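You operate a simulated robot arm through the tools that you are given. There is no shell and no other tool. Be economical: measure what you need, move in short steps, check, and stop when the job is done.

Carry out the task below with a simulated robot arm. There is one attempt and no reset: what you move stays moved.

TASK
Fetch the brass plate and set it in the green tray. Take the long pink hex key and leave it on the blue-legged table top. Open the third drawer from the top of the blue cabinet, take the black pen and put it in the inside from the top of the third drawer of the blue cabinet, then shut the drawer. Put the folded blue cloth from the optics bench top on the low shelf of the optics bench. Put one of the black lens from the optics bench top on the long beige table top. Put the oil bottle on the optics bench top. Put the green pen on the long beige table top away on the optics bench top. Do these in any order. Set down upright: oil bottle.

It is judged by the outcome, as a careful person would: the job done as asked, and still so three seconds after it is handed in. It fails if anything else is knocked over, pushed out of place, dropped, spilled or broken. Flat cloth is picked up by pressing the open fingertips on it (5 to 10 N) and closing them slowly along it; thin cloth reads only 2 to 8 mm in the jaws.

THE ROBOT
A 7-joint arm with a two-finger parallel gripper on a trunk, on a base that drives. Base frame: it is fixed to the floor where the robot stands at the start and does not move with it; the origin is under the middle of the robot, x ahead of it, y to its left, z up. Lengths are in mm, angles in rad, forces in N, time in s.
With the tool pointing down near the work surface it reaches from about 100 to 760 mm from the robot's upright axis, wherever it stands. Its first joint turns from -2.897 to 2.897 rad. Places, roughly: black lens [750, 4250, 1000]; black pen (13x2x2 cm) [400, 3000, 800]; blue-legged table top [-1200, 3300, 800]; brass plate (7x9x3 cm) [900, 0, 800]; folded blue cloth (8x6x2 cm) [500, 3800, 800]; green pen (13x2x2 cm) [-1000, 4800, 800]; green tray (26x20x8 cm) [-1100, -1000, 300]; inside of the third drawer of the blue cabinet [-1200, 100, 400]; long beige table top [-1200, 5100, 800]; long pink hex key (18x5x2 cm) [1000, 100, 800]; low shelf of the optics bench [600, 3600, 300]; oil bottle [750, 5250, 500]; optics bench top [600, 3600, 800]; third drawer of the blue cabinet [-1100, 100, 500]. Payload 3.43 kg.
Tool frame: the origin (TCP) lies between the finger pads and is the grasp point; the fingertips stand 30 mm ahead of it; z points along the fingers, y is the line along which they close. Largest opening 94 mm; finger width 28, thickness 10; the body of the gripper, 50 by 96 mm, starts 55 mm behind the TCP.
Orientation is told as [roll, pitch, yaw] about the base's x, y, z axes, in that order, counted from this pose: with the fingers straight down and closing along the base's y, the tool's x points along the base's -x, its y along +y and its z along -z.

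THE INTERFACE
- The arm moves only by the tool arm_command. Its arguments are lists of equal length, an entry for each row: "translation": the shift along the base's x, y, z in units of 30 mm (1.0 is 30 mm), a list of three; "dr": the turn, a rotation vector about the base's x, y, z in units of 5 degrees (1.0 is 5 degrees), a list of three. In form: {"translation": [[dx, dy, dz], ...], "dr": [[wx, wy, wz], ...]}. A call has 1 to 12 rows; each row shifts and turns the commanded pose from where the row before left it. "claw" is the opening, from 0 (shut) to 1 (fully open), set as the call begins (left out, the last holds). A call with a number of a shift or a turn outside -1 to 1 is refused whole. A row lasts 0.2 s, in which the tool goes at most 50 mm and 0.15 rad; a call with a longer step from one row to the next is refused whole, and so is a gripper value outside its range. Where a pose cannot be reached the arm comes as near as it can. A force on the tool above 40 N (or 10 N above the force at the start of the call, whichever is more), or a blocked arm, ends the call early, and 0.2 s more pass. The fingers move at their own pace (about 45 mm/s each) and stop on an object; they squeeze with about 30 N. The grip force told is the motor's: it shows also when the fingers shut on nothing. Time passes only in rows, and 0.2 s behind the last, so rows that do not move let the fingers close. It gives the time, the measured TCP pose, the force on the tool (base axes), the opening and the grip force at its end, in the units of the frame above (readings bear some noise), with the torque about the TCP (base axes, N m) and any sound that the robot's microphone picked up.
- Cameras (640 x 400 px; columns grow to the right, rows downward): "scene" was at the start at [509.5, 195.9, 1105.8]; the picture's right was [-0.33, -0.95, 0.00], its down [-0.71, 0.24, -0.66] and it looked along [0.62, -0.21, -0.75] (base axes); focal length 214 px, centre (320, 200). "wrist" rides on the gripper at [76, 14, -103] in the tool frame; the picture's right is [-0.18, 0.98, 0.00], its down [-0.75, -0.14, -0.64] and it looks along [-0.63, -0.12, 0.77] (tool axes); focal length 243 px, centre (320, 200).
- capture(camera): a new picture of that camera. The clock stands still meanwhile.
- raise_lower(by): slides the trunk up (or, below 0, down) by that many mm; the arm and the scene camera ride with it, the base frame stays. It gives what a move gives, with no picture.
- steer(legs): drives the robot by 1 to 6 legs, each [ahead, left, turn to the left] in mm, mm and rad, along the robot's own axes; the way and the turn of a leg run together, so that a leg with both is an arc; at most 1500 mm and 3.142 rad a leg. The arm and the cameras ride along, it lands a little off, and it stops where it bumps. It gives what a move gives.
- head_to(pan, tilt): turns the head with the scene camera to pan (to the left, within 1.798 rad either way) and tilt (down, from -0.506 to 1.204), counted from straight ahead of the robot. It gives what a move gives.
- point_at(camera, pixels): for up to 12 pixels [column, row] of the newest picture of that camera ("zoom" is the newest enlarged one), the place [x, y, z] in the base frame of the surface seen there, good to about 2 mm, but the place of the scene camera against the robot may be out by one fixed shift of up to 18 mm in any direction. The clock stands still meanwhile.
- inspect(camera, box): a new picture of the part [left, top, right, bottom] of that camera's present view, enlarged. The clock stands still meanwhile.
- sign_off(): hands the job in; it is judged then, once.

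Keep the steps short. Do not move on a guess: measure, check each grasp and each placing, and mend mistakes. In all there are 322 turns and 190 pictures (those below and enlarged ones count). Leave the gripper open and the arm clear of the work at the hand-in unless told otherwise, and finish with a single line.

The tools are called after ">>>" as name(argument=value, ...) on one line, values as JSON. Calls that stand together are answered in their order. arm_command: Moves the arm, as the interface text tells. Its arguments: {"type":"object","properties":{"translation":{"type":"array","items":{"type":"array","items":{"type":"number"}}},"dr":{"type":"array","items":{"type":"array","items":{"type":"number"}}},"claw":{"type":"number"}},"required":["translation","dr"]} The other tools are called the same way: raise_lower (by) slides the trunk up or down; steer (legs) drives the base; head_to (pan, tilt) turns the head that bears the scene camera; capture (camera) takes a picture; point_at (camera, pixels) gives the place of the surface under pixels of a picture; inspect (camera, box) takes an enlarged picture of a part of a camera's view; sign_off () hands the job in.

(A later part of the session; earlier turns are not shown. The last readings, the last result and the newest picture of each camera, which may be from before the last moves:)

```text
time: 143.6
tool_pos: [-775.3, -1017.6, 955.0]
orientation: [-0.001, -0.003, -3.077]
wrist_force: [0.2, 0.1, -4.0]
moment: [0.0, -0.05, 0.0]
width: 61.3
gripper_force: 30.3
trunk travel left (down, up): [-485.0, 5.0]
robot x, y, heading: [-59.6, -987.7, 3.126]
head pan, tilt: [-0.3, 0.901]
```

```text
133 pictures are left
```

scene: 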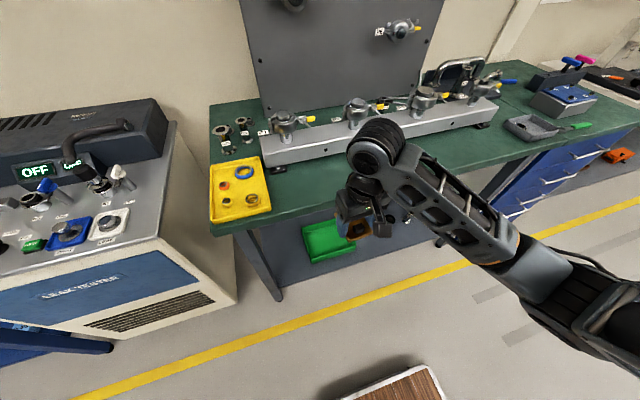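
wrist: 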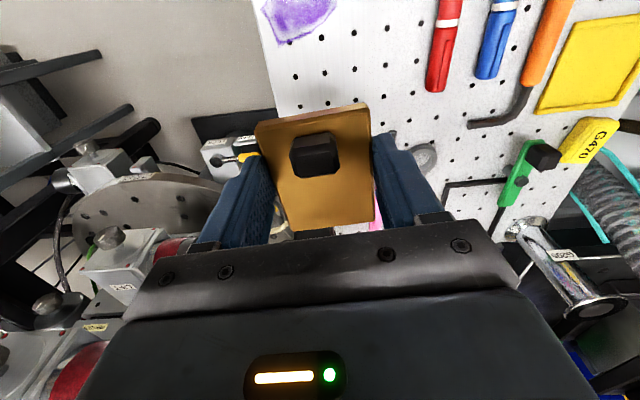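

I lower the trunk 385 mm so the arm can reach under the bench top.

>>> raise_lower(by=-385)

>>> head_to(pan=-0.1, tilt=0.75)

>>> capture(camera="scene")

>>> capture(camera="wrist")

```text
time: 147.3
tool_pos: [-776.6, -1016.3, 569.9]
orientation: [-0.002, -0.001, -3.075]
wrist_force: [0.5, 0.5, -5.0]
moment: [0.0, -0.05, 0.0]
width: 61.7
gripper_force: 30.1
trunk travel left (down, up): [-100.0, 390.0]
robot x, y, heading: [-59.0, -991.3, 3.135]
head pan, tilt: [-0.3, 0.901]
```

```text
time: 148.1
tool_pos: [-776.2, -1017.4, 570.1]
orientation: [-0.002, -0.001, -3.077]
wrist_force: [0.1, -0.9, -4.7]
moment: [0.02, -0.03, 0.0]
width: 61.7
gripper_force: 30.0
trunk travel left (down, up): [-100.0, 390.0]
robot x, y, heading: [-53.4, -985.6, 3.135]
head pan, tilt: [-0.099, 0.75]
```

```text
132 pictures are left
```

scene: 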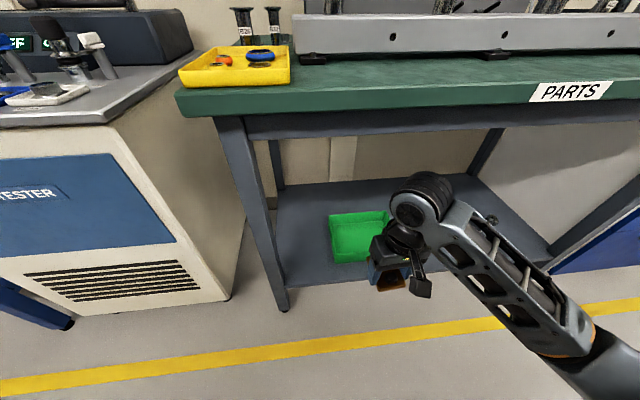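

```text
131 pictures are left
```

wrist: 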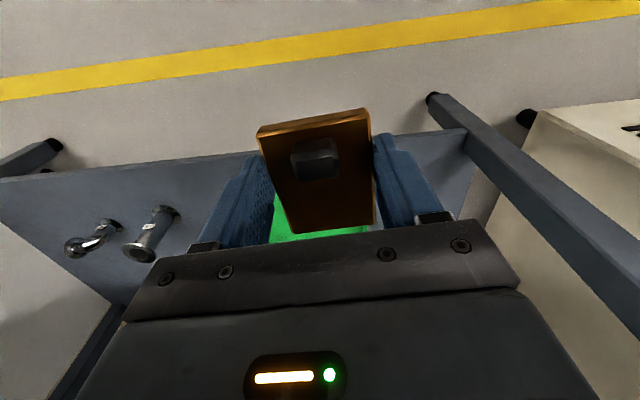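

Good view of the tray under the bench. I measure the tray, shelf edge, and bench underside.

>>> inspect(camera="scene", box=[260, 90, 500, 300])

>>> point_at(camera="scene", pixels=[[330, 216], [386, 212], [333, 262], [350, 240], [362, 225], [335, 235], [300, 105], [300, 132], [500, 125], [300, 283], [280, 190], [410, 205]])

>>> point_at(camera="wrist", pixels=[[280, 205], [280, 235], [365, 229], [320, 235], [170, 160], [250, 155], [430, 140]])

```text
1.90 times, centred on (380, 195) of scene
```

zoom: 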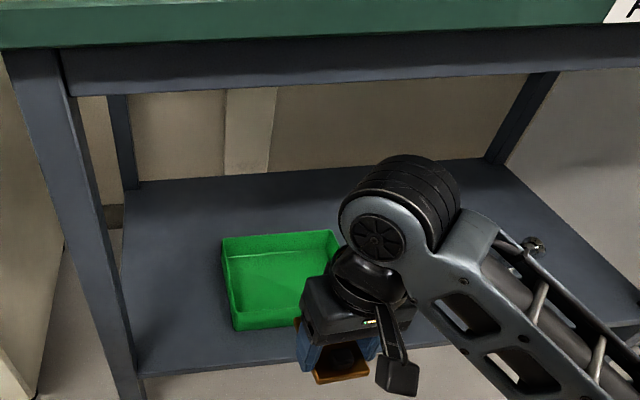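

```text
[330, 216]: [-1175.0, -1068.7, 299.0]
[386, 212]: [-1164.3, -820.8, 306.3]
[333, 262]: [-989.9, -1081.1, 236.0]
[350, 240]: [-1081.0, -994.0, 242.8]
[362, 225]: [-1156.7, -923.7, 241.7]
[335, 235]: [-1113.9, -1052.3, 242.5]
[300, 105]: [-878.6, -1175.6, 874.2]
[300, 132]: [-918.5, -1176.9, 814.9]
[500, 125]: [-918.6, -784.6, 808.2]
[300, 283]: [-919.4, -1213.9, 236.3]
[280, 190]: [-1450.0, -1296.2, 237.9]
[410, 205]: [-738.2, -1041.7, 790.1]
```

```text
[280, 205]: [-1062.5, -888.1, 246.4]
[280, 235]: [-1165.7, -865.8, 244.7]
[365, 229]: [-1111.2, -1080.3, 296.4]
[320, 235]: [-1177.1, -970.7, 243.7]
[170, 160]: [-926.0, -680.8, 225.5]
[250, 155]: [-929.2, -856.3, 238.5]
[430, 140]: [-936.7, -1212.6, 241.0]
```

Tray: x≈−985…−1175, y≈−1080…−822, rim ≈303, floor ≈243. I lower the hand to z≈365 first.

>>> arm_command(translation=[[0, 0.3, -0.8], [0, 0.3, -0.8], [0, 0.3, -0.8], [0, 0.3, -0.8], [0, 0.3, -0.8], [0, 0.3, -0.8], [0, 0.2, -0.8], [0, 0, -0.8], [0, 0, -0.4], [0, 0, 0]], dr=[[0, 0, 0], [0, 0, 0], [0, 0, 0], [0, 0, 0], [0, 0, 0], [0, 0, 0], [0, 0, 0], [0, 0, 0], [0, 0, 0], [0, 0, 0]])

>>> steer(legs=[[120, 0, 0]])

>>> capture(camera="scene")

```text
time: 150.3
tool_pos: [-777.2, -957.1, 365.8]
orientation: [0.0, -0.001, -3.077]
wrist_force: [0.5, 0.7, -4.4]
moment: [0.01, -0.05, 0.0]
width: 61.6
gripper_force: 30.2
trunk travel left (down, up): [-100.0, 390.0]
robot x, y, heading: [-57.4, -991.0, 3.126]
head pan, tilt: [-0.099, 0.75]
```

```text
time: 151.5
tool_pos: [-897.4, -954.1, 366.0]
orientation: [0.001, -0.001, -3.077]
wrist_force: [0.5, 0.1, -4.4]
moment: [0.03, -0.02, 0.03]
width: 61.9
gripper_force: 30.3
trunk travel left (down, up): [-100.0, 390.0]
robot x, y, heading: [-179.9, -989.1, 3.13]
head pan, tilt: [-0.099, 0.75]
```

```text
129 pictures are left
```

scene: 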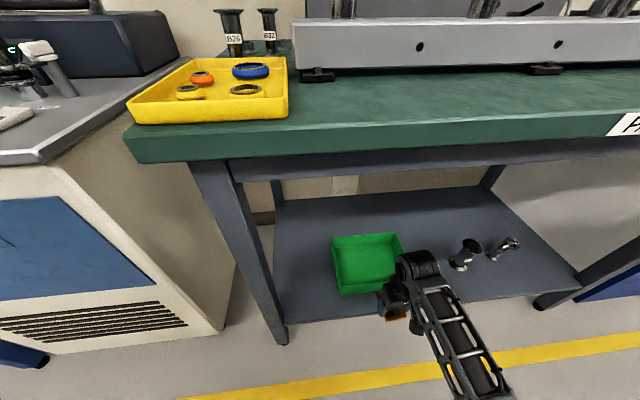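

The hand is low and in front of the tray. I move it forward over the tray centre.

>>> arm_command(translation=[[-0.7, 0, 0], [-0.7, 0, 0], [-0.7, 0, 0], [-0.7, 0, 0], [-0.7, 0, 0], [-0.7, 0, 0], [-0.7, 0, 0], [-0.2, 0, 0], [0, 0, 0]], dr=[[0, 0, 0], [0, 0, 0], [0, 0, 0], [0, 0, 0], [0, 0, 0], [0, 0, 0], [0, 0, 0], [0, 0, 0], [0, 0, 0]])

>>> capture(camera="scene")

>>> capture(camera="wrist")

```text
time: 153.5
tool_pos: [-1049.5, -955.8, 366.5]
orientation: [-0.002, -0.002, -3.077]
wrist_force: [0.5, -1.0, -3.8]
moment: [0.0, -0.06, -0.05]
width: 61.7
gripper_force: 29.9
trunk travel left (down, up): [-100.0, 390.0]
robot x, y, heading: [-178.8, -989.2, 3.128]
head pan, tilt: [-0.099, 0.75]
```

```text
128 pictures are left
```

scene: 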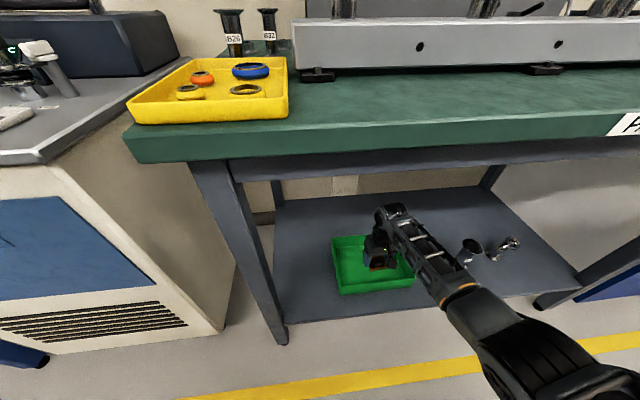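

```text
127 pictures are left
```

wrist: 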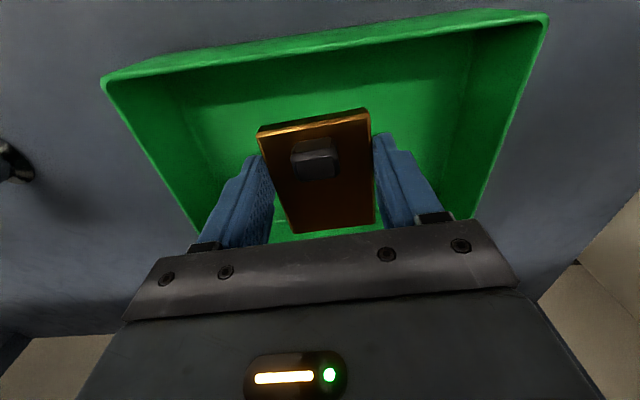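

Centred over the tray. I lower to about z=281.

>>> arm_command(translation=[[0, 0, -0.5], [0, 0, -0.5], [0, 0, -0.5], [0, 0, -0.5], [0, 0, -0.4], [0, 0, -0.25], [0, 0, -0.15], [0, 0, 0]], dr=[[0, 0, 0], [0, 0, 0], [0, 0, 0], [0, 0, 0], [0, 0, 0], [0, 0, 0], [0, 0, 0], [0, 0, 0]])

>>> capture(camera="wrist")

```text
time: 155.3
tool_pos: [-1050.9, -954.2, 282.0]
orientation: [-0.001, -0.001, -3.077]
wrist_force: [0.5, -1.6, -3.6]
moment: [0.01, -0.06, 0.01]
width: 62.0
gripper_force: 30.3
trunk travel left (down, up): [-100.0, 390.0]
robot x, y, heading: [-184.2, -991.0, 3.132]
head pan, tilt: [-0.099, 0.75]
```

```text
126 pictures are left
```

wrist: 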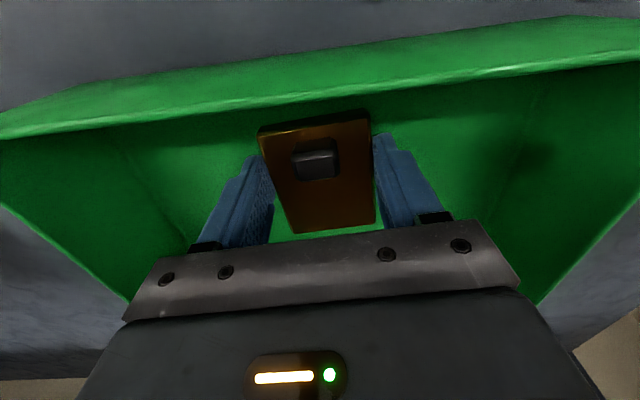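

I inch down until contact shows in the force, then release.

>>> arm_command(translation=[[0, 0, -0.08], [0, 0, -0.08], [0, 0, -0.08], [0, 0, 0]], dr=[[0, 0, 0], [0, 0, 0], [0, 0, 0], [0, 0, 0]])

>>> arm_command(translation=[[0, 0, 0], [0, 0, 0], [0, 0, 0], [0, 0, 0]], dr=[[0, 0, 0], [0, 0, 0], [0, 0, 0], [0, 0, 0]], claw=0.85)

>>> arm_command(translation=[[0, 0, 0.3], [0, 0, 0.5], [0, 0, 0.6], [0, 0, 0.6], [0, 0, 0.6], [0, 0, 0.3], [0, 0, 0]], dr=[[0, 0, 0], [0, 0, 0], [0, 0, 0], [0, 0, 0], [0, 0, 0], [0, 0, 0], [0, 0, 0]])

>>> capture(camera="wrist")

```text
time: 156.3
tool_pos: [-1050.6, -953.1, 277.4]
orientation: [-0.001, -0.002, -3.076]
wrist_force: [2.4, 0.6, 3.9]
moment: [-0.22, 0.0, 0.1]
width: 61.4
gripper_force: 29.5
trunk travel left (down, up): [-100.0, 390.0]
robot x, y, heading: [-180.1, -985.5, 3.129]
head pan, tilt: [-0.099, 0.75]
```

```text
time: 157.3
tool_pos: [-1050.4, -953.2, 275.8]
orientation: [0.0, -0.002, -3.076]
wrist_force: [-1.1, 0.7, 0.7]
moment: [-0.08, 0.02, -0.02]
width: 79.7
gripper_force: 0.1
trunk travel left (down, up): [-100.0, 390.0]
robot x, y, heading: [-180.6, -989.5, 3.128]
head pan, tilt: [-0.099, 0.75]
```

```text
time: 158.9
tool_pos: [-1049.2, -953.9, 363.1]
orientation: [-0.002, -0.001, -3.076]
wrist_force: [-1.0, -0.5, 0.3]
moment: [-0.01, 0.01, -0.02]
width: 79.9
gripper_force: 0.0
trunk travel left (down, up): [-100.0, 390.0]
robot x, y, heading: [-177.3, -989.9, 3.127]
head pan, tilt: [-0.099, 0.75]
```

```text
125 pictures are left
```

wrist: 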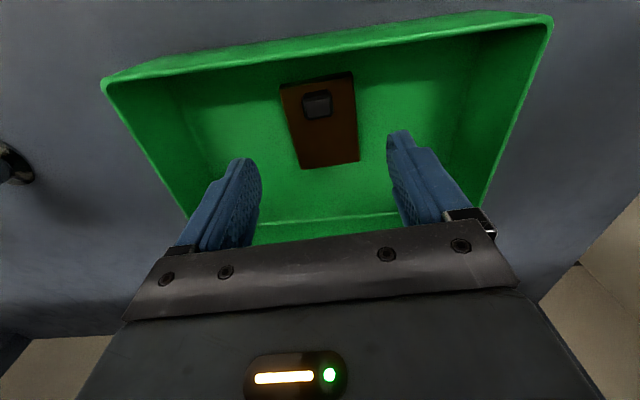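

The plate lies flat in the tray. I retract the hand, back off, and drive sideways (+y) to face the blue cabinet.

>>> arm_command(translation=[[0.8, 0, 0], [0.8, 0, 0], [0.8, 0, 0], [0.8, 0, 0], [0.8, 0, 0], [0.8, 0, 0], [0.8, 0, 0], [0.8, 0, 0], [0.8, 0, 0], [0, 0, 0]], dr=[[0, 0, 0], [0, 0, 0], [0, 0, 0], [0, 0, 0], [0, 0, 0], [0, 0, 0], [0, 0, 0], [0, 0, 0], [0, 0, 0], [0, 0, 0]], claw=0.3)

>>> steer(legs=[[-180, 0, 0], [0, -1000, 0]])

>>> head_to(pan=-0.1, tilt=0.6)

>>> capture(camera="scene")

```text
time: 161.1
tool_pos: [-833.6, -954.7, 363.5]
orientation: [-0.001, -0.001, -3.079]
wrist_force: [0.3, -0.2, -1.4]
moment: [0.02, 0.01, 0.01]
width: 28.2
gripper_force: 0.3
trunk travel left (down, up): [-100.0, 390.0]
robot x, y, heading: [-178.4, -988.1, 3.127]
head pan, tilt: [-0.099, 0.75]
```

```text
time: 165.7
tool_pos: [-640.1, -306.0, 362.2]
orientation: [-0.003, 0.001, 3.094]
wrist_force: [0.0, -0.2, 0.7]
moment: [-0.02, -0.02, 0.0]
width: 28.1
gripper_force: 0.0
trunk travel left (down, up): [-100.0, 390.0]
robot x, y, heading: [4.9, -413.2, 3.015]
head pan, tilt: [-0.099, 0.75]
stopped in leg 2: the robot was blocked; the commanded pose is now the measured one
```

```text
time: 166.4
tool_pos: [-640.1, -304.7, 362.2]
orientation: [-0.001, 0.0, 3.096]
wrist_force: [0.9, 0.0, 0.5]
moment: [-0.02, -0.02, 0.01]
width: 28.1
gripper_force: 0.0
trunk travel left (down, up): [-100.0, 390.0]
robot x, y, heading: [4.0, -410.9, 3.012]
head pan, tilt: [-0.099, 0.6]
```

```text
124 pictures are left
```

scene: 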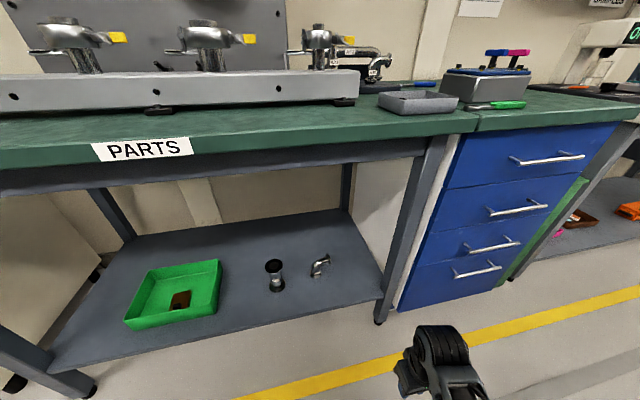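

The base bumped something at its rear right (probably near the tool-tray stand). I pull away forward at once, then continue sideways nearer the middle of the aisle.

>>> steer(legs=[[100, 60, 0], [200, 0, 0.13]])

>>> head_to(pan=-1.2, tilt=0.5)

>>> capture(camera="scene")

```text
time: 168.8
tool_pos: [-953.3, -426.4, 362.6]
orientation: [-0.003, 0.0, -3.057]
wrist_force: [-1.0, -0.2, -0.4]
moment: [-0.01, 0.0, -0.02]
width: 28.1
gripper_force: 0.1
trunk travel left (down, up): [-100.0, 390.0]
robot x, y, heading: [-299.1, -449.5, -3.136]
head pan, tilt: [-0.099, 0.6]
```

```text
time: 170.2
tool_pos: [-952.9, -426.1, 362.6]
orientation: [-0.003, 0.001, -3.056]
wrist_force: [0.1, 0.1, -0.1]
moment: [-0.01, 0.01, -0.04]
width: 28.1
gripper_force: 0.0
trunk travel left (down, up): [-100.0, 390.0]
robot x, y, heading: [-299.0, -451.0, -3.136]
head pan, tilt: [-1.201, 0.499]
```

```text
123 pictures are left
```

scene: 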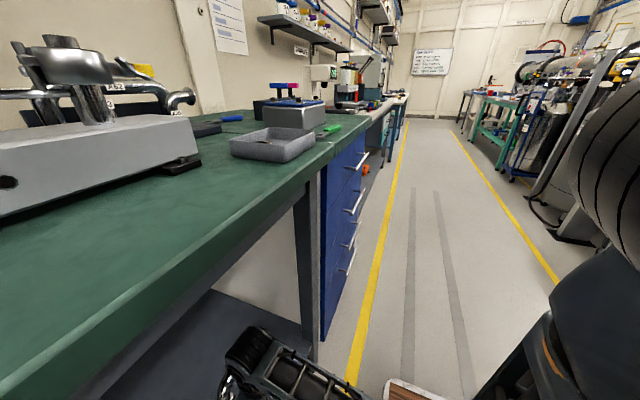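

I back to x≈−120 (rear then at ≈245, clear of the stand) and shift +y by 530 to face the cabinet.

>>> steer(legs=[[-180, 0, 0], [0, -530, 0]])

>>> head_to(pan=0.1, tilt=0.7)

>>> capture(camera="scene")

```text
time: 174.3
tool_pos: [-777.2, 106.1, 362.5]
orientation: [-0.001, 0.0, -3.06]
wrist_force: [-0.4, 0.5, -0.9]
moment: [0.02, -0.02, -0.02]
width: 28.2
gripper_force: 0.0
trunk travel left (down, up): [-100.0, 390.0]
robot x, y, heading: [-119.9, 84.1, -3.137]
head pan, tilt: [-1.201, 0.499]
```

```text
time: 175.8
tool_pos: [-777.2, 105.2, 362.5]
orientation: [-0.001, 0.0, -3.058]
wrist_force: [-0.3, -0.5, 0.3]
moment: [0.01, 0.0, 0.02]
width: 28.1
gripper_force: 0.0
trunk travel left (down, up): [-100.0, 390.0]
robot x, y, heading: [-123.9, 79.7, -3.139]
head pan, tilt: [0.099, 0.7]
```

```text
122 pictures are left
```

scene: 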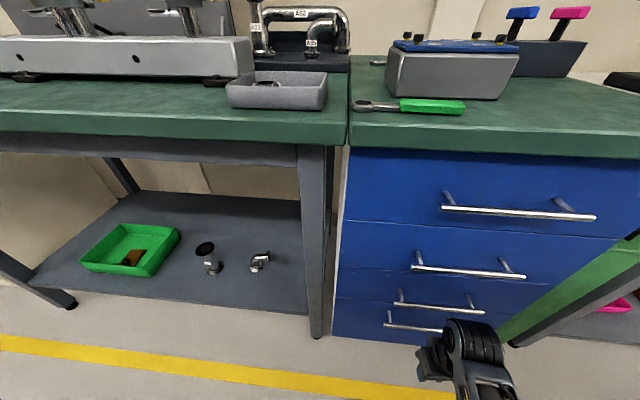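

Four drawers; the third handle runs about (395,304)–(485,312). I zoom and measure.

>>> inspect(camera="scene", box=[320, 180, 620, 350])

>>> point_at(camera="scene", pixels=[[397, 304], [440, 309], [484, 312], [398, 295], [471, 298], [415, 270], [525, 277], [360, 310], [360, 280], [345, 315], [387, 325], [430, 290]])

```text
2.13 times, centred on (470, 265) of scene
```

zoom: 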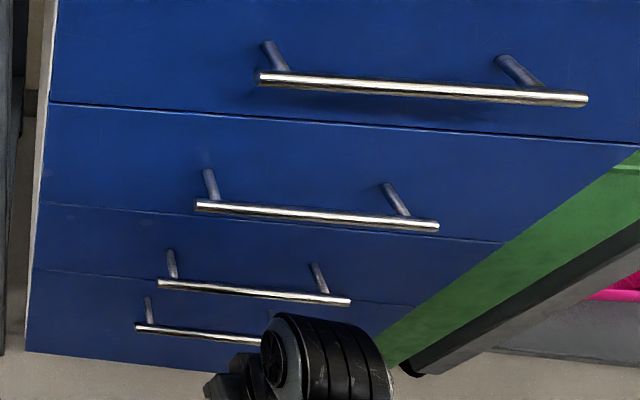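

```text
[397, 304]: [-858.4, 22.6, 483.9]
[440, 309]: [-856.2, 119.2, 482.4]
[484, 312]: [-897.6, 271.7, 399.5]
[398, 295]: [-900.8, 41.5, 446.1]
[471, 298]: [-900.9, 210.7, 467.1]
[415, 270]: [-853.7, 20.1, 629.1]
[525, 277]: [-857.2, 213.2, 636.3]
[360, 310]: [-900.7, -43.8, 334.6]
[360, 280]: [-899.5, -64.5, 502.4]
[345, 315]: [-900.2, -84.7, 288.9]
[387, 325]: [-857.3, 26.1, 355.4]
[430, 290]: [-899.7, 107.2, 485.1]
```

Third handle bar: x≈−857, z≈484, y≈20–213; drawer face x≈−900. Handle 2 sits right above, so I'll grip it with the tool pointing horizontally, with the robot parallel to the cabinet (facing −y) so it can pull by driving sideways. First tuck the hand in, low.

>>> arm_command(translation=[[0.5, 0, -0.6], [0.5, 0, -0.6], [0.6, 0, -0.6], [0.6, 0, -0.6], [0.6, 0, -0.6], [0.6, 0, -0.6], [0, 0, 0]], dr=[[0, 0, 0], [0, 0, 0], [0, 0, 0], [0, 0, 0], [0, 0, 0], [0, 0, 0], [0, 0, 0]])

>>> steer(legs=[[100, -200, 0], [0, 0, 1.57]])

>>> head_to(pan=-1.3, tilt=0.7)

>>> capture(camera="scene")

```text
time: 177.4
tool_pos: [-677.9, 106.7, 254.5]
orientation: [0.0, -0.001, -3.061]
wrist_force: [-0.3, 0.5, -0.4]
moment: [0.01, 0.01, -0.04]
width: 28.1
gripper_force: 0.1
trunk travel left (down, up): [-100.0, 390.0]
robot x, y, heading: [-117.9, 83.5, -3.137]
head pan, tilt: [0.099, 0.7]
```

```text
time: 183.0
tool_pos: [-238.9, -272.6, 254.9]
orientation: [-0.002, 0.0, -1.475]
wrist_force: [-0.4, 0.9, -0.5]
moment: [0.01, -0.01, -0.02]
width: 28.1
gripper_force: 0.0
trunk travel left (down, up): [-100.0, 390.0]
robot x, y, heading: [-223.7, 282.6, -1.553]
head pan, tilt: [0.099, 0.7]
```

```text
time: 184.5
tool_pos: [-240.1, -270.9, 255.9]
orientation: [0.0, 0.0, -1.477]
wrist_force: [0.3, 0.1, 0.4]
moment: [0.0, 0.02, 0.01]
width: 28.1
gripper_force: 0.0
trunk travel left (down, up): [-100.0, 390.0]
robot x, y, heading: [-223.4, 284.6, -1.554]
head pan, tilt: [-1.3, 0.7]
```

```text
120 pictures are left
```

scene: 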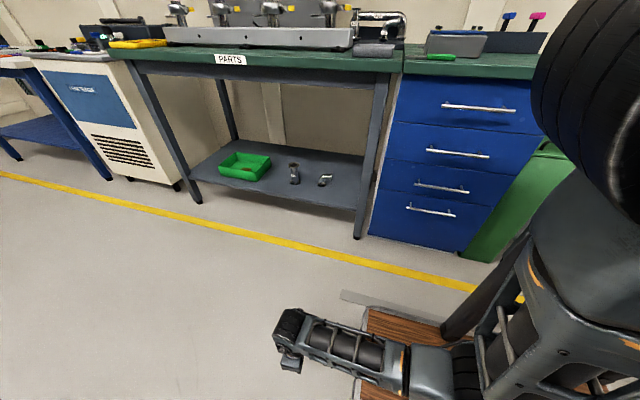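

I reposition to about (−330,500), facing −y.

>>> steer(legs=[[-218, -103, -0.017]])

>>> capture(camera="scene")

```text
time: 186.3
tool_pos: [-354.7, -55.5, 256.2]
orientation: [-0.003, -0.002, -1.493]
wrist_force: [0.0, -0.1, 0.4]
moment: [0.02, -0.01, -0.04]
width: 28.2
gripper_force: 0.1
trunk travel left (down, up): [-100.0, 390.0]
robot x, y, heading: [-330.5, 499.4, -1.571]
head pan, tilt: [-1.3, 0.7]
```

```text
119 pictures are left
```

scene: 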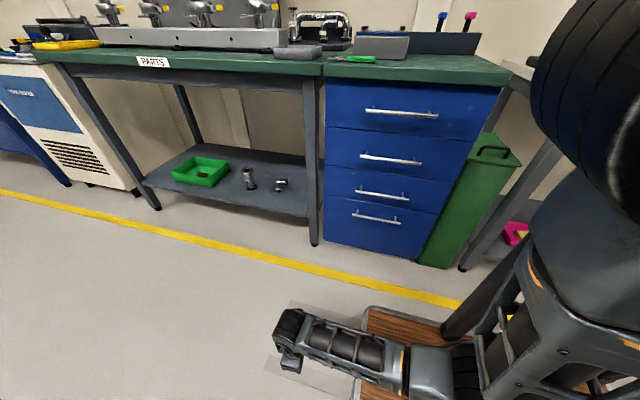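

Swing the hand toward the cabinet (tool still down) to about (−640,60,330).

>>> arm_command(translation=[[-0.95, 0.3, 0.25], [-0.95, 0.3, 0.25], [-0.95, 0.3, 0.25], [-0.95, 0.35, 0.25], [-0.95, 0.35, 0.25], [-0.95, 0.4, 0.25], [-0.95, 0.45, 0.25], [-0.95, 0.45, 0.25], [-0.95, 0.45, 0.25], [-0.95, 0.45, 0.25], [0, 0, 0]], dr=[[0, 0, -0.09], [0, 0, -0.09], [0, 0, -0.09], [0, 0, -0.09], [0, 0, -0.09], [0, 0, -0.09], [0, 0, -0.09], [0, 0, -0.09], [0, 0, -0.09], [0, 0, -0.09], [0, 0, 0]])

>>> capture(camera="scene")

```text
time: 188.7
tool_pos: [-640.6, 55.9, 331.2]
orientation: [-0.001, -0.003, -1.571]
wrist_force: [0.0, 0.2, -0.5]
moment: [0.05, 0.01, 0.02]
width: 28.1
gripper_force: 0.1
trunk travel left (down, up): [-100.0, 390.0]
robot x, y, heading: [-328.4, 497.7, -1.567]
head pan, tilt: [-1.3, 0.7]
```

```text
118 pictures are left
```

scene: 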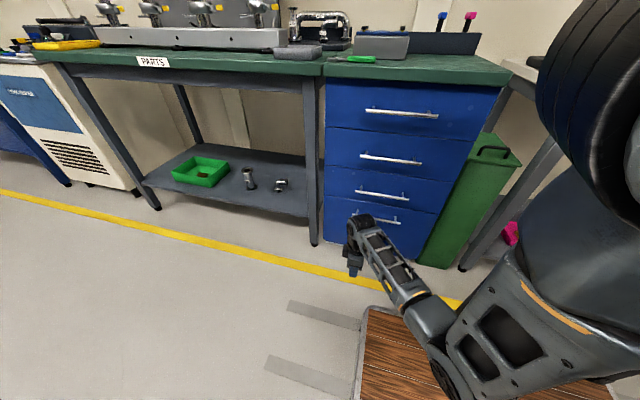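

Now tip the tool up to horizontal (+90° about y) while rising to handle height, staying clear of the cabinet.

>>> arm_command(translation=[[0, 0.1, 0.25], [0, 0.1, 0.25], [0, 0.1, 0.25], [0, 0.1, 0.25], [0, 0.1, 0.25], [0, 0.1, 0.25], [0, 0.1, 0.25], [0, 0.1, 0.25], [-0.2, 0.1, 0.25], [-0.2, 0.1, 0.25], [-0.2, 0.1, 0.25], [-0.2, 0.1, 0.25]], dr=[[0, 1, 0], [0, 1, 0], [0, 1, 0], [0, 1, 0], [0, 1, 0], [0, 1, 0], [0, 1, 0], [0, 1, 0], [0, 1, 0], [0, 1, 0], [0, 1, 0], [0, 1, 0]])

>>> arm_command(translation=[[-0.2, 0.1, 0.3], [-0.2, 0.1, 0.3], [-0.2, 0.1, 0.3], [-0.2, 0.1, 0.3], [-0.2, 0.1, 0.3], [-0.2, 0.1, 0.3], [0, 0, 0]], dr=[[0, 1, 0], [0, 1, 0], [0, 1, 0], [0, 1, 0], [0, 1, 0], [0, 1, 0], [0, 0, 0]], claw=0.6)

>>> capture(camera="scene")

>>> capture(camera="wrist")

```text
time: 191.3
tool_pos: [-662.8, 93.9, 420.0]
orientation: [-1.052, 0.0, -1.568]
wrist_force: [-0.3, -0.1, -0.5]
moment: [0.0, -0.01, -0.03]
width: 28.2
gripper_force: 0.1
trunk travel left (down, up): [-100.0, 390.0]
robot x, y, heading: [-328.9, 501.2, -1.566]
head pan, tilt: [-1.3, 0.7]
```

```text
time: 192.9
tool_pos: [-699.9, 111.0, 475.3]
orientation: [-1.572, 0.001, -1.568]
wrist_force: [-0.9, -0.4, 0.5]
moment: [0.0, -0.03, -0.01]
width: 56.5
gripper_force: 0.1
trunk travel left (down, up): [-100.0, 390.0]
robot x, y, heading: [-332.6, 498.6, -1.568]
head pan, tilt: [-1.3, 0.7]
```

```text
117 pictures are left
```

scene: 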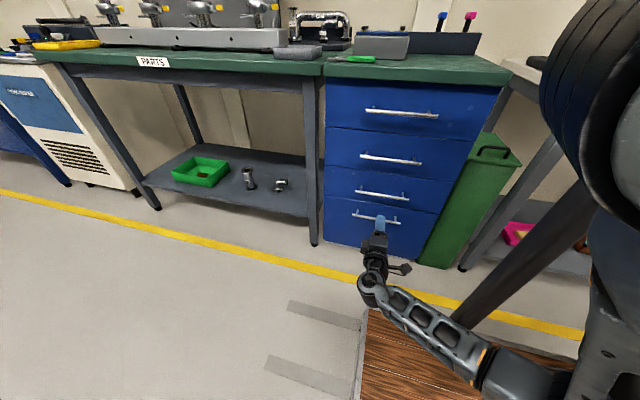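

```text
116 pictures are left
```

wrist: 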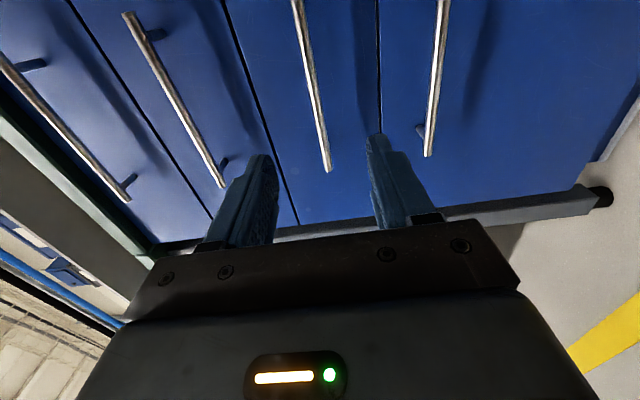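

Handle 3 lies between the fingers. I measure it with the wrist camera.

>>> point_at(camera="wrist", pixels=[[300, 20], [312, 90], [325, 160], [437, 80], [175, 90], [350, 100], [340, 190]])

```text
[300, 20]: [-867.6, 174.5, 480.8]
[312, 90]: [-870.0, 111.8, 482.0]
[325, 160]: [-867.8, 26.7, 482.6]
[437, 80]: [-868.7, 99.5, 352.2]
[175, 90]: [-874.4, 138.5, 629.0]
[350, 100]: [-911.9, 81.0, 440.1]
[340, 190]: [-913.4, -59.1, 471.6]
```

Bar at x≈−870, z≈482 (face −913). I advance so the bar is between the pads, TCP x≈−866.

>>> arm_command(translation=[[-0.7, 0, 0.1], [-0.7, 0, 0.1], [-0.7, 0, 0], [-0.7, 0, 0], [-0.7, 0, 0], [-0.7, 0, 0], [-0.7, 0, 0], [-0.6, 0, 0], [0, 0, 0]], dr=[[0, 0, 0], [0, 0, 0], [0, 0, 0], [0, 0, 0], [0, 0, 0], [0, 0, 0], [0, 0, 0], [0, 0, 0], [0, 0, 0]])

>>> capture(camera="wrist")

```text
time: 194.9
tool_pos: [-865.3, 111.6, 480.5]
orientation: [-1.572, 0.001, -1.569]
wrist_force: [0.2, 0.9, 0.8]
moment: [0.01, 0.0, -0.03]
width: 56.2
gripper_force: 0.0
trunk travel left (down, up): [-100.0, 390.0]
robot x, y, heading: [-331.1, 497.1, -1.573]
head pan, tilt: [-1.3, 0.7]
```

```text
115 pictures are left
```

wrist: 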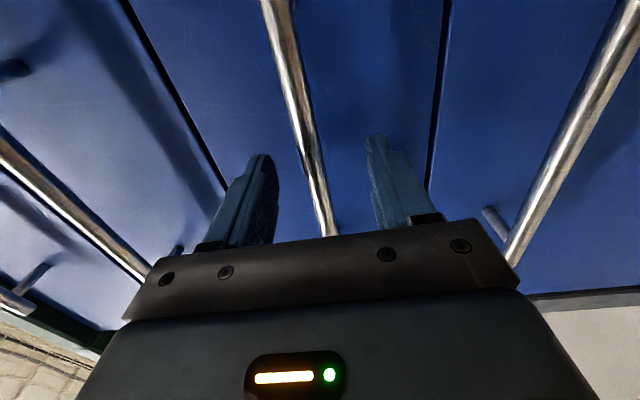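

Bar between the fingers. Close on it.

>>> arm_command(translation=[[0, 0, 0], [0, 0, 0], [0, 0, 0], [0, 0, 0], [0, 0, 0], [0, 0, 0]], dr=[[0, 0, 0], [0, 0, 0], [0, 0, 0], [0, 0, 0], [0, 0, 0], [0, 0, 0]], claw=0.0)

```text
time: 196.3
tool_pos: [-865.0, 110.9, 480.6]
orientation: [-1.573, 0.0, -1.572]
wrist_force: [-0.9, -0.8, 23.3]
moment: [1.04, 0.18, -0.61]
width: 11.1
gripper_force: 45.2
trunk travel left (down, up): [-100.0, 390.0]
robot x, y, heading: [-330.5, 503.5, -1.58]
head pan, tilt: [-1.3, 0.7]
```

Gripped at 11 mm. Relieve the 23 N vertical force by moving up 2 mm, then start pulling with the arm.

>>> arm_command(translation=[[0, 0, 0.08], [0.3, 0, 0], [0.5, 0, 0], [0.5, 0, 0], [0.5, 0, 0]], dr=[[0, 0, 0], [0, 0, 0], [0, 0, 0], [0, 0, 0], [0, 0, 0]])

>>> capture(camera="scene")

```text
time: 197.5
tool_pos: [-812.9, 110.8, 482.1]
orientation: [-1.572, 0.0, -1.567]
wrist_force: [-0.8, -5.8, 0.9]
moment: [-1.0, 0.11, 0.74]
width: 11.3
gripper_force: 44.9
trunk travel left (down, up): [-100.0, 390.0]
robot x, y, heading: [-331.8, 502.1, -1.574]
head pan, tilt: [-1.3, 0.7]
```

```text
114 pictures are left
```

scene: 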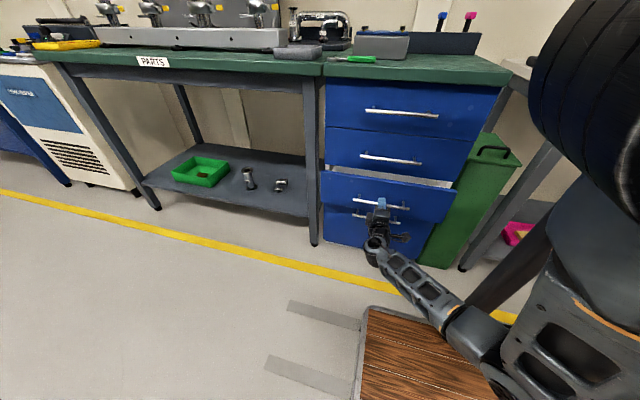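

The drawer slides. I continue pulling with the arm ~110 mm, then with the base sideways.

>>> arm_command(translation=[[0.6, 0, 0], [0.6, 0, 0], [0.6, 0, 0], [0.6, 0, 0], [0.6, 0, 0], [0.6, 0, 0]], dr=[[0, 0, 0], [0, 0, 0], [0, 0, 0], [0, 0, 0], [0, 0, 0], [0, 0, 0]])

>>> steer(legs=[[0, 130, 0]])

>>> capture(camera="scene")

```text
time: 198.9
tool_pos: [-703.5, 111.7, 482.2]
orientation: [-1.569, 0.001, -1.569]
wrist_force: [-0.7, -14.7, -25.8]
moment: [-1.28, -0.29, -0.01]
width: 11.5
gripper_force: 44.4
trunk travel left (down, up): [-100.0, 390.0]
robot x, y, heading: [-329.3, 497.8, -1.571]
head pan, tilt: [-1.3, 0.7]
```

```text
time: 200.1
tool_pos: [-605.1, 111.9, 481.5]
orientation: [-1.565, 0.001, -1.566]
wrist_force: [-1.1, 0.2, 0.3]
moment: [-1.1, 0.01, 0.24]
width: 11.2
gripper_force: 45.1
trunk travel left (down, up): [-100.0, 390.0]
robot x, y, heading: [-229.3, 501.1, -1.568]
head pan, tilt: [-1.3, 0.7]
stopped in leg 1: the force on the tool passed its limit at 41 N (the readings are from after the stop); the commanded pose is now the measured one
```

```text
113 pictures are left
```

scene: 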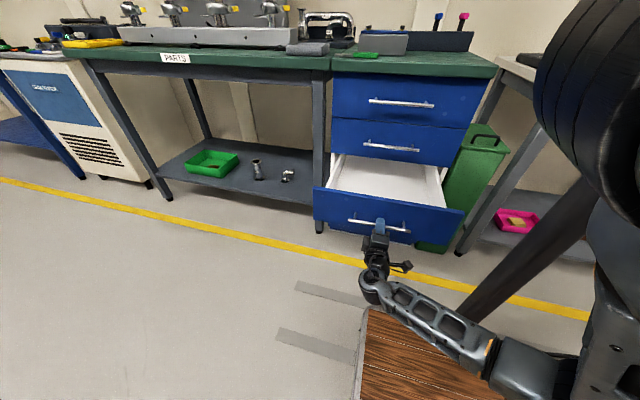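

Fully open (≈260 mm). I release the handle, back off with the arm, and measure the inside.

>>> arm_command(translation=[[0, 0, 0], [0, 0, 0], [0, 0, 0], [0, 0, 0], [0.5, 0, 0], [0.6, 0, 0], [0.6, 0, 0], [0.6, 0, 0]], dr=[[0, 0, 0], [0, 0, 0], [0, 0, 0], [0, 0, 0], [0, 0, 0], [0, 0, 0], [0, 0, 0], [0, 0, 0]], claw=0.6)

>>> inspect(camera="scene", box=[290, 130, 490, 260])

>>> point_at(camera="zoom", pixels=[[170, 100], [300, 110], [150, 160], [420, 180], [320, 160], [250, 250], [460, 110], [80, 190], [500, 250], [300, 60]])

```text
time: 201.8
tool_pos: [-535.3, 111.1, 483.8]
orientation: [-1.566, 0.0, -1.566]
wrist_force: [0.4, -0.6, 1.5]
moment: [0.0, -0.03, -0.01]
width: 56.3
gripper_force: 0.1
trunk travel left (down, up): [-100.0, 390.0]
robot x, y, heading: [-236.1, 501.8, -1.57]
head pan, tilt: [-1.3, 0.7]
```

```text
3.08 times, centred on (390, 195) of scene
```

zoom: 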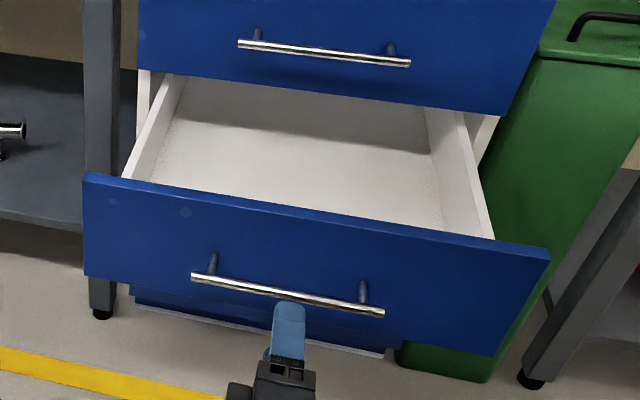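

```text
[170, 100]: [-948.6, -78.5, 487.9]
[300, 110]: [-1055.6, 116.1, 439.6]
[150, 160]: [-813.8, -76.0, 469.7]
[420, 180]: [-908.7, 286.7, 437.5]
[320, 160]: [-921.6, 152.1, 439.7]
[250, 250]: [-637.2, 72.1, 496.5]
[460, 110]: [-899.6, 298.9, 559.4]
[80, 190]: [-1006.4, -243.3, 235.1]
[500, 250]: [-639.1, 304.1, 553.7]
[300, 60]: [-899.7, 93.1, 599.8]
```

Drawer inside: floor z≈439, x≈−905…−650, y≈−75…295. Now I turn the tool back down and bring the arm to the robot's front.

>>> arm_command(translation=[[0, -0.1, -0.28], [0, -0.1, -0.28], [0, -0.1, -0.28], [0, -0.1, -0.28], [0, -0.1, -0.28], [0, -0.1, -0.28], [0, -0.1, -0.28], [0, -0.1, -0.28], [0, -0.1, -0.28], [0, -0.1, -0.28], [0, -0.1, -0.28], [0, -0.1, -0.28]], dr=[[0, -1, 0], [0, -1, 0], [0, -1, 0], [0, -1, 0], [0, -1, 0], [0, -1, 0], [0, -1, 0], [0, -1, 0], [0, -1, 0], [0, -1, 0], [0, -1, 0], [0, -1, 0]], claw=0.3)

>>> arm_command(translation=[[0, -0.1, -0.28], [0, -0.1, -0.28], [0, -0.1, -0.28], [0, -0.1, -0.28], [0, -0.1, -0.28], [0, -0.1, -0.28], [0.9, -0.4, -0.25], [0.9, -0.4, -0.25], [0.9, -0.4, -0.25], [0.9, -0.4, -0.25], [0.9, -0.4, -0.25], [0.9, -0.4, -0.25]], dr=[[0, -1, 0], [0, -1, 0], [0, -1, 0], [0, -1, 0], [0, -1, 0], [0, -1, 0], [0, 0, 0], [0, 0, 0], [0, 0, 0], [0, 0, 0], [0, 0, 0], [0, 0, 0]])

>>> arm_command(translation=[[0.9, -0.4, -0.2], [0.9, -0.4, -0.2], [0.9, -0.4, 0], [0.5, -0.2, 0], [0, 0, 0]], dr=[[0, 0, 0], [0, 0, 0], [0, 0, 0], [0, 0, 0], [0, 0, 0]])

```text
time: 204.4
tool_pos: [-534.8, 77.2, 380.5]
orientation: [-0.518, -0.006, -1.568]
wrist_force: [-0.4, -0.6, 0.7]
moment: [0.01, 0.02, -0.01]
width: 28.1
gripper_force: 0.0
trunk travel left (down, up): [-100.0, 390.0]
robot x, y, heading: [-230.1, 497.6, -1.569]
head pan, tilt: [-1.3, 0.7]
```

```text
time: 207.1
tool_pos: [-372.3, -10.8, 283.5]
orientation: [0.004, -0.006, -1.571]
wrist_force: [-0.2, 0.2, -0.4]
moment: [0.0, 0.01, 0.0]
width: 28.5
gripper_force: 0.1
trunk travel left (down, up): [-100.0, 390.0]
robot x, y, heading: [-231.5, 501.2, -1.572]
head pan, tilt: [-1.3, 0.7]
```

```text
time: 208.2
tool_pos: [-277.7, -55.4, 272.6]
orientation: [0.005, -0.006, -1.57]
wrist_force: [0.4, 0.5, 0.3]
moment: [0.01, 0.03, 0.01]
width: 28.5
gripper_force: 0.1
trunk travel left (down, up): [-100.0, 390.0]
robot x, y, heading: [-232.8, 497.5, -1.571]
head pan, tilt: [-1.3, 0.7]
```

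Drive down the aisle to (−230,−410), turn to face +x, and raise the trunk again for the breadboard.

>>> steer(legs=[[905, 0, 0], [0, 0, 1.571]])

>>> raise_lower(by=385)

>>> head_to(pan=0.3, tilt=0.8)

>>> capture(camera="scene")

```text
time: 216.9
tool_pos: [320.0, -453.0, 272.9]
orientation: [0.003, -0.004, 0.004]
wrist_force: [1.2, 1.0, 0.1]
moment: [-0.01, 0.0, -0.04]
width: 28.3
gripper_force: 0.0
trunk travel left (down, up): [-100.0, 390.0]
robot x, y, heading: [-234.2, -408.1, 0.003]
head pan, tilt: [-1.3, 0.7]
```

```text
time: 220.6
tool_pos: [319.6, -451.5, 658.3]
orientation: [0.005, -0.007, 0.003]
wrist_force: [0.2, 0.8, 0.0]
moment: [-0.02, -0.01, -0.02]
width: 27.9
gripper_force: 0.0
trunk travel left (down, up): [-485.0, 5.0]
robot x, y, heading: [-233.4, -406.4, 0.008]
head pan, tilt: [-1.3, 0.7]
```

```text
time: 222.2
tool_pos: [319.1, -451.3, 657.0]
orientation: [0.004, -0.004, 0.002]
wrist_force: [1.1, -0.2, -0.5]
moment: [0.05, -0.01, -0.01]
width: 28.2
gripper_force: 0.0
trunk travel left (down, up): [-485.0, 5.0]
robot x, y, heading: [-236.8, -410.2, 0.006]
head pan, tilt: [0.3, 0.799]
```

```text
111 pictures are left
```

scene: 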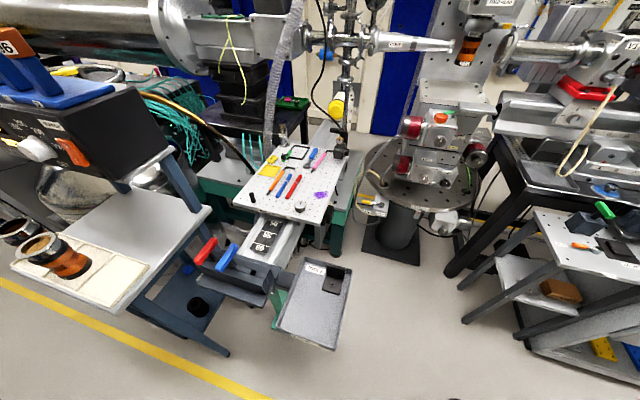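

I check that the tool tray hasn't moved (earlier near corners ≈(381,−13) and (391,−165)).

>>> point_at(camera="scene", pixels=[[276, 325], [334, 347], [350, 267], [305, 262], [250, 305], [232, 255], [210, 260]])

>>> arm_command(translation=[[0.5, 0.1, 0.9], [0.5, 0.1, 0.9], [0.5, 0.1, 0.9], [0.5, 0.1, 0.9], [0.5, 0.1, 0.9], [0.3, 0.1, 0.9], [0.3, 0.1, 0.9], [0.2, 0.1, 0.9], [0.2, 0, 0.9], [0.2, 0, 0.9], [0, 0, 0]], dr=[[0, 0, 0], [0, 0, 0], [0, 0, 0], [0, 0, 0], [0, 0, 0], [0, 0, 0], [0, 0, 0], [0, 0, 0], [0, 0, 0], [0, 0, 0], [0, 0, 0]])

>>> steer(legs=[[365, 25, 0]])

```text
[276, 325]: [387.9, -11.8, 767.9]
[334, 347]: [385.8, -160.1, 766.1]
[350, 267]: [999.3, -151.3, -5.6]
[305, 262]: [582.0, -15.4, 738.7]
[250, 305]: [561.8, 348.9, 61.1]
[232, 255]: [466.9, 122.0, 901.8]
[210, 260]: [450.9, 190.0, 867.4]
```

```text
time: 224.7
tool_pos: [419.3, -428.3, 875.9]
orientation: [0.003, -0.005, 0.005]
wrist_force: [0.6, -0.5, 0.5]
moment: [0.0, -0.01, -0.01]
width: 28.1
gripper_force: 0.1
out of reach, approached as far as the arm can: row 9, 10
trunk travel left (down, up): [-485.0, 5.0]
robot x, y, heading: [-231.7, -406.1, 0.007]
head pan, tilt: [0.3, 0.799]
```

```text
time: 227.0
tool_pos: [787.3, -405.1, 875.4]
orientation: [0.003, -0.006, 0.001]
wrist_force: [0.6, 0.2, 0.2]
moment: [0.01, 0.04, 0.03]
width: 28.3
gripper_force: 0.0
trunk travel left (down, up): [-485.0, 5.0]
robot x, y, heading: [133.1, -382.0, 0.002]
head pan, tilt: [0.3, 0.799]
```

The stand is unmoved. I sweep over the board toward the key, rising to z≈945.

>>> arm_command(translation=[[0.2, 1, 0.2], [0.2, 1, 0.2], [0.2, 1, 0.2], [0.2, 1, 0.2], [0.2, 1, 0.2], [0.2, 1, 0.2], [0.2, 1, 0.2], [0.2, 1, 0.2], [0.2, 1, 0.2], [0.2, 1, 0.2], [0.2, 1, 0.2], [0.2, 1, 0.1]], dr=[[0, 0, 0], [0, 0, 0], [0, 0, 0], [0, 0, 0], [0, 0, 0], [0, 0, 0], [0, 0, 0], [0, 0, 0], [0, 0, 0], [0, 0, 0], [0, 0, 0], [0, 0, 0]], claw=0.38)

>>> arm_command(translation=[[0.3, 0.7, 0], [0.3, 0.7, 0], [0.3, 0.7, 0], [0.3, 0.7, 0], [0.3, 0.7, 0], [0, 0, 0]], dr=[[0, 0, -0.28], [0, 0, -0.28], [0, 0, -0.28], [0, 0, 0], [0, 0, 0], [0, 0, 0]])

>>> capture(camera="wrist")

```text
time: 229.6
tool_pos: [851.9, -85.8, 939.8]
orientation: [0.003, -0.005, -0.002]
wrist_force: [-0.7, 0.3, 0.1]
moment: [0.04, 0.01, -0.03]
width: 36.0
gripper_force: 0.1
out of reach, approached as far as the arm can: row 1, 2, 11, 12
trunk travel left (down, up): [-485.0, 5.0]
robot x, y, heading: [135.9, -381.0, -0.002]
head pan, tilt: [0.3, 0.799]
```

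```text
time: 231.0
tool_pos: [876.0, -93.6, 938.1]
orientation: [0.004, -0.003, -0.06]
wrist_force: [0.3, 0.4, 0.0]
moment: [0.04, 0.01, 0.01]
width: 35.9
gripper_force: 0.1
out of reach, approached as far as the arm can: row 1, 2, 3, 4, 5
trunk travel left (down, up): [-485.0, 5.0]
robot x, y, heading: [134.1, -378.8, -0.002]
head pan, tilt: [0.3, 0.799]
```

```text
110 pictures are left
```

wrist: 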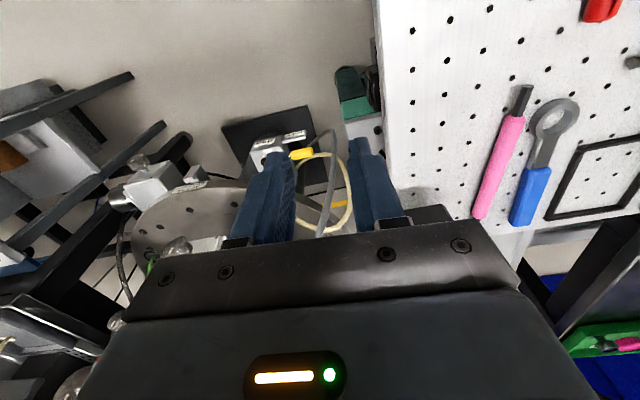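

It says out of reach here although reached before; I look at the arm's posture.

>>> head_to(pan=-0.4, tilt=0.8)

>>> capture(camera="scene")

```text
time: 232.1
tool_pos: [875.5, -93.7, 937.1]
orientation: [0.004, -0.006, -0.061]
wrist_force: [0.4, -0.4, -0.6]
moment: [0.01, 0.01, 0.01]
width: 35.5
gripper_force: 0.1
trunk travel left (down, up): [-485.0, 5.0]
robot x, y, heading: [134.4, -379.2, 0.001]
head pan, tilt: [-0.4, 0.799]
```

```text
109 pictures are left
```

scene: 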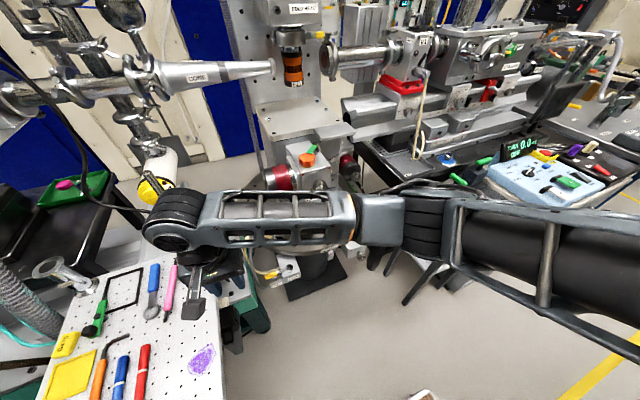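

The elbow has swung too far right. I reset the command, go back to the front at lower height to straighten the arm, and try again with a better path.

>>> raise_lower(by=2)

>>> arm_command(translation=[[0, -0.9, 0], [0, -0.9, 0], [0, -0.9, 0], [0, -0.9, 0], [0, -0.9, -0.2], [-0.1, -0.9, -0.3], [-0.1, -0.9, -0.4], [-0.1, -0.9, -0.5], [-0.1, -0.9, -0.8], [0, -0.9, -1], [0, 0, -1], [0, 0, -1]], dr=[[0, 0, 0], [0, 0, 0], [0, 0, 0], [0, 0, 0], [0, 0, 0], [0, 0, 0], [0, 0, 0], [0, 0, 0], [0, 0, 0], [0, 0, 0], [0, 0, 0], [0, 0, 0]])

>>> arm_command(translation=[[0, 0, -1], [0, 0, -1], [0, 0, -1], [0, 0, -1], [0, 0, -1], [0, 0, 0]], dr=[[0, 0, 0], [0, 0, 0], [0, 0, 0], [0, 0, 0], [0, 0, 0], [0, 0, 0]])

>>> capture(camera="scene")

```text
time: 232.6
tool_pos: [876.0, -93.2, 939.5]
orientation: [0.004, -0.007, -0.06]
wrist_force: [-0.5, -0.5, -0.2]
moment: [-0.01, 0.05, 0.03]
width: 35.9
gripper_force: 0.0
trunk travel left (down, up): [-487.0, 3.0]
robot x, y, heading: [133.5, -382.2, 0.007]
head pan, tilt: [-0.4, 0.799]
```

```text
time: 235.2
tool_pos: [862.9, -363.9, 781.6]
orientation: [0.005, -0.005, -0.062]
wrist_force: [1.0, 0.1, -0.5]
moment: [0.02, 0.01, 0.0]
width: 35.5
gripper_force: 0.1
trunk travel left (down, up): [-487.0, 3.0]
robot x, y, heading: [132.1, -383.9, 0.003]
head pan, tilt: [-0.4, 0.799]
```

```text
time: 236.6
tool_pos: [862.0, -364.9, 633.8]
orientation: [0.005, -0.004, -0.059]
wrist_force: [-0.7, 0.1, -0.8]
moment: [0.01, 0.01, 0.02]
width: 35.6
gripper_force: 0.0
trunk travel left (down, up): [-487.0, 3.0]
robot x, y, heading: [134.6, -381.7, 0.002]
head pan, tilt: [-0.4, 0.799]
```

```text
108 pictures are left
```

scene: 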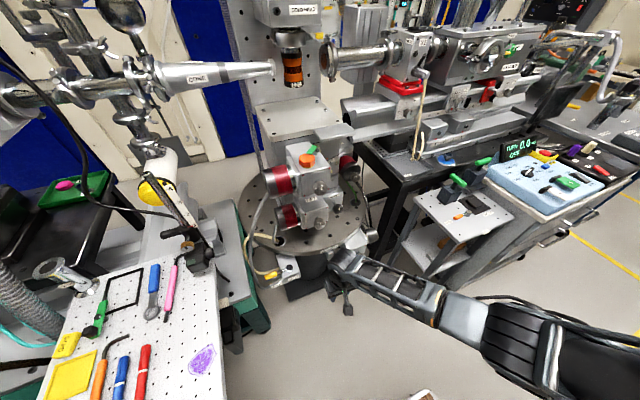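

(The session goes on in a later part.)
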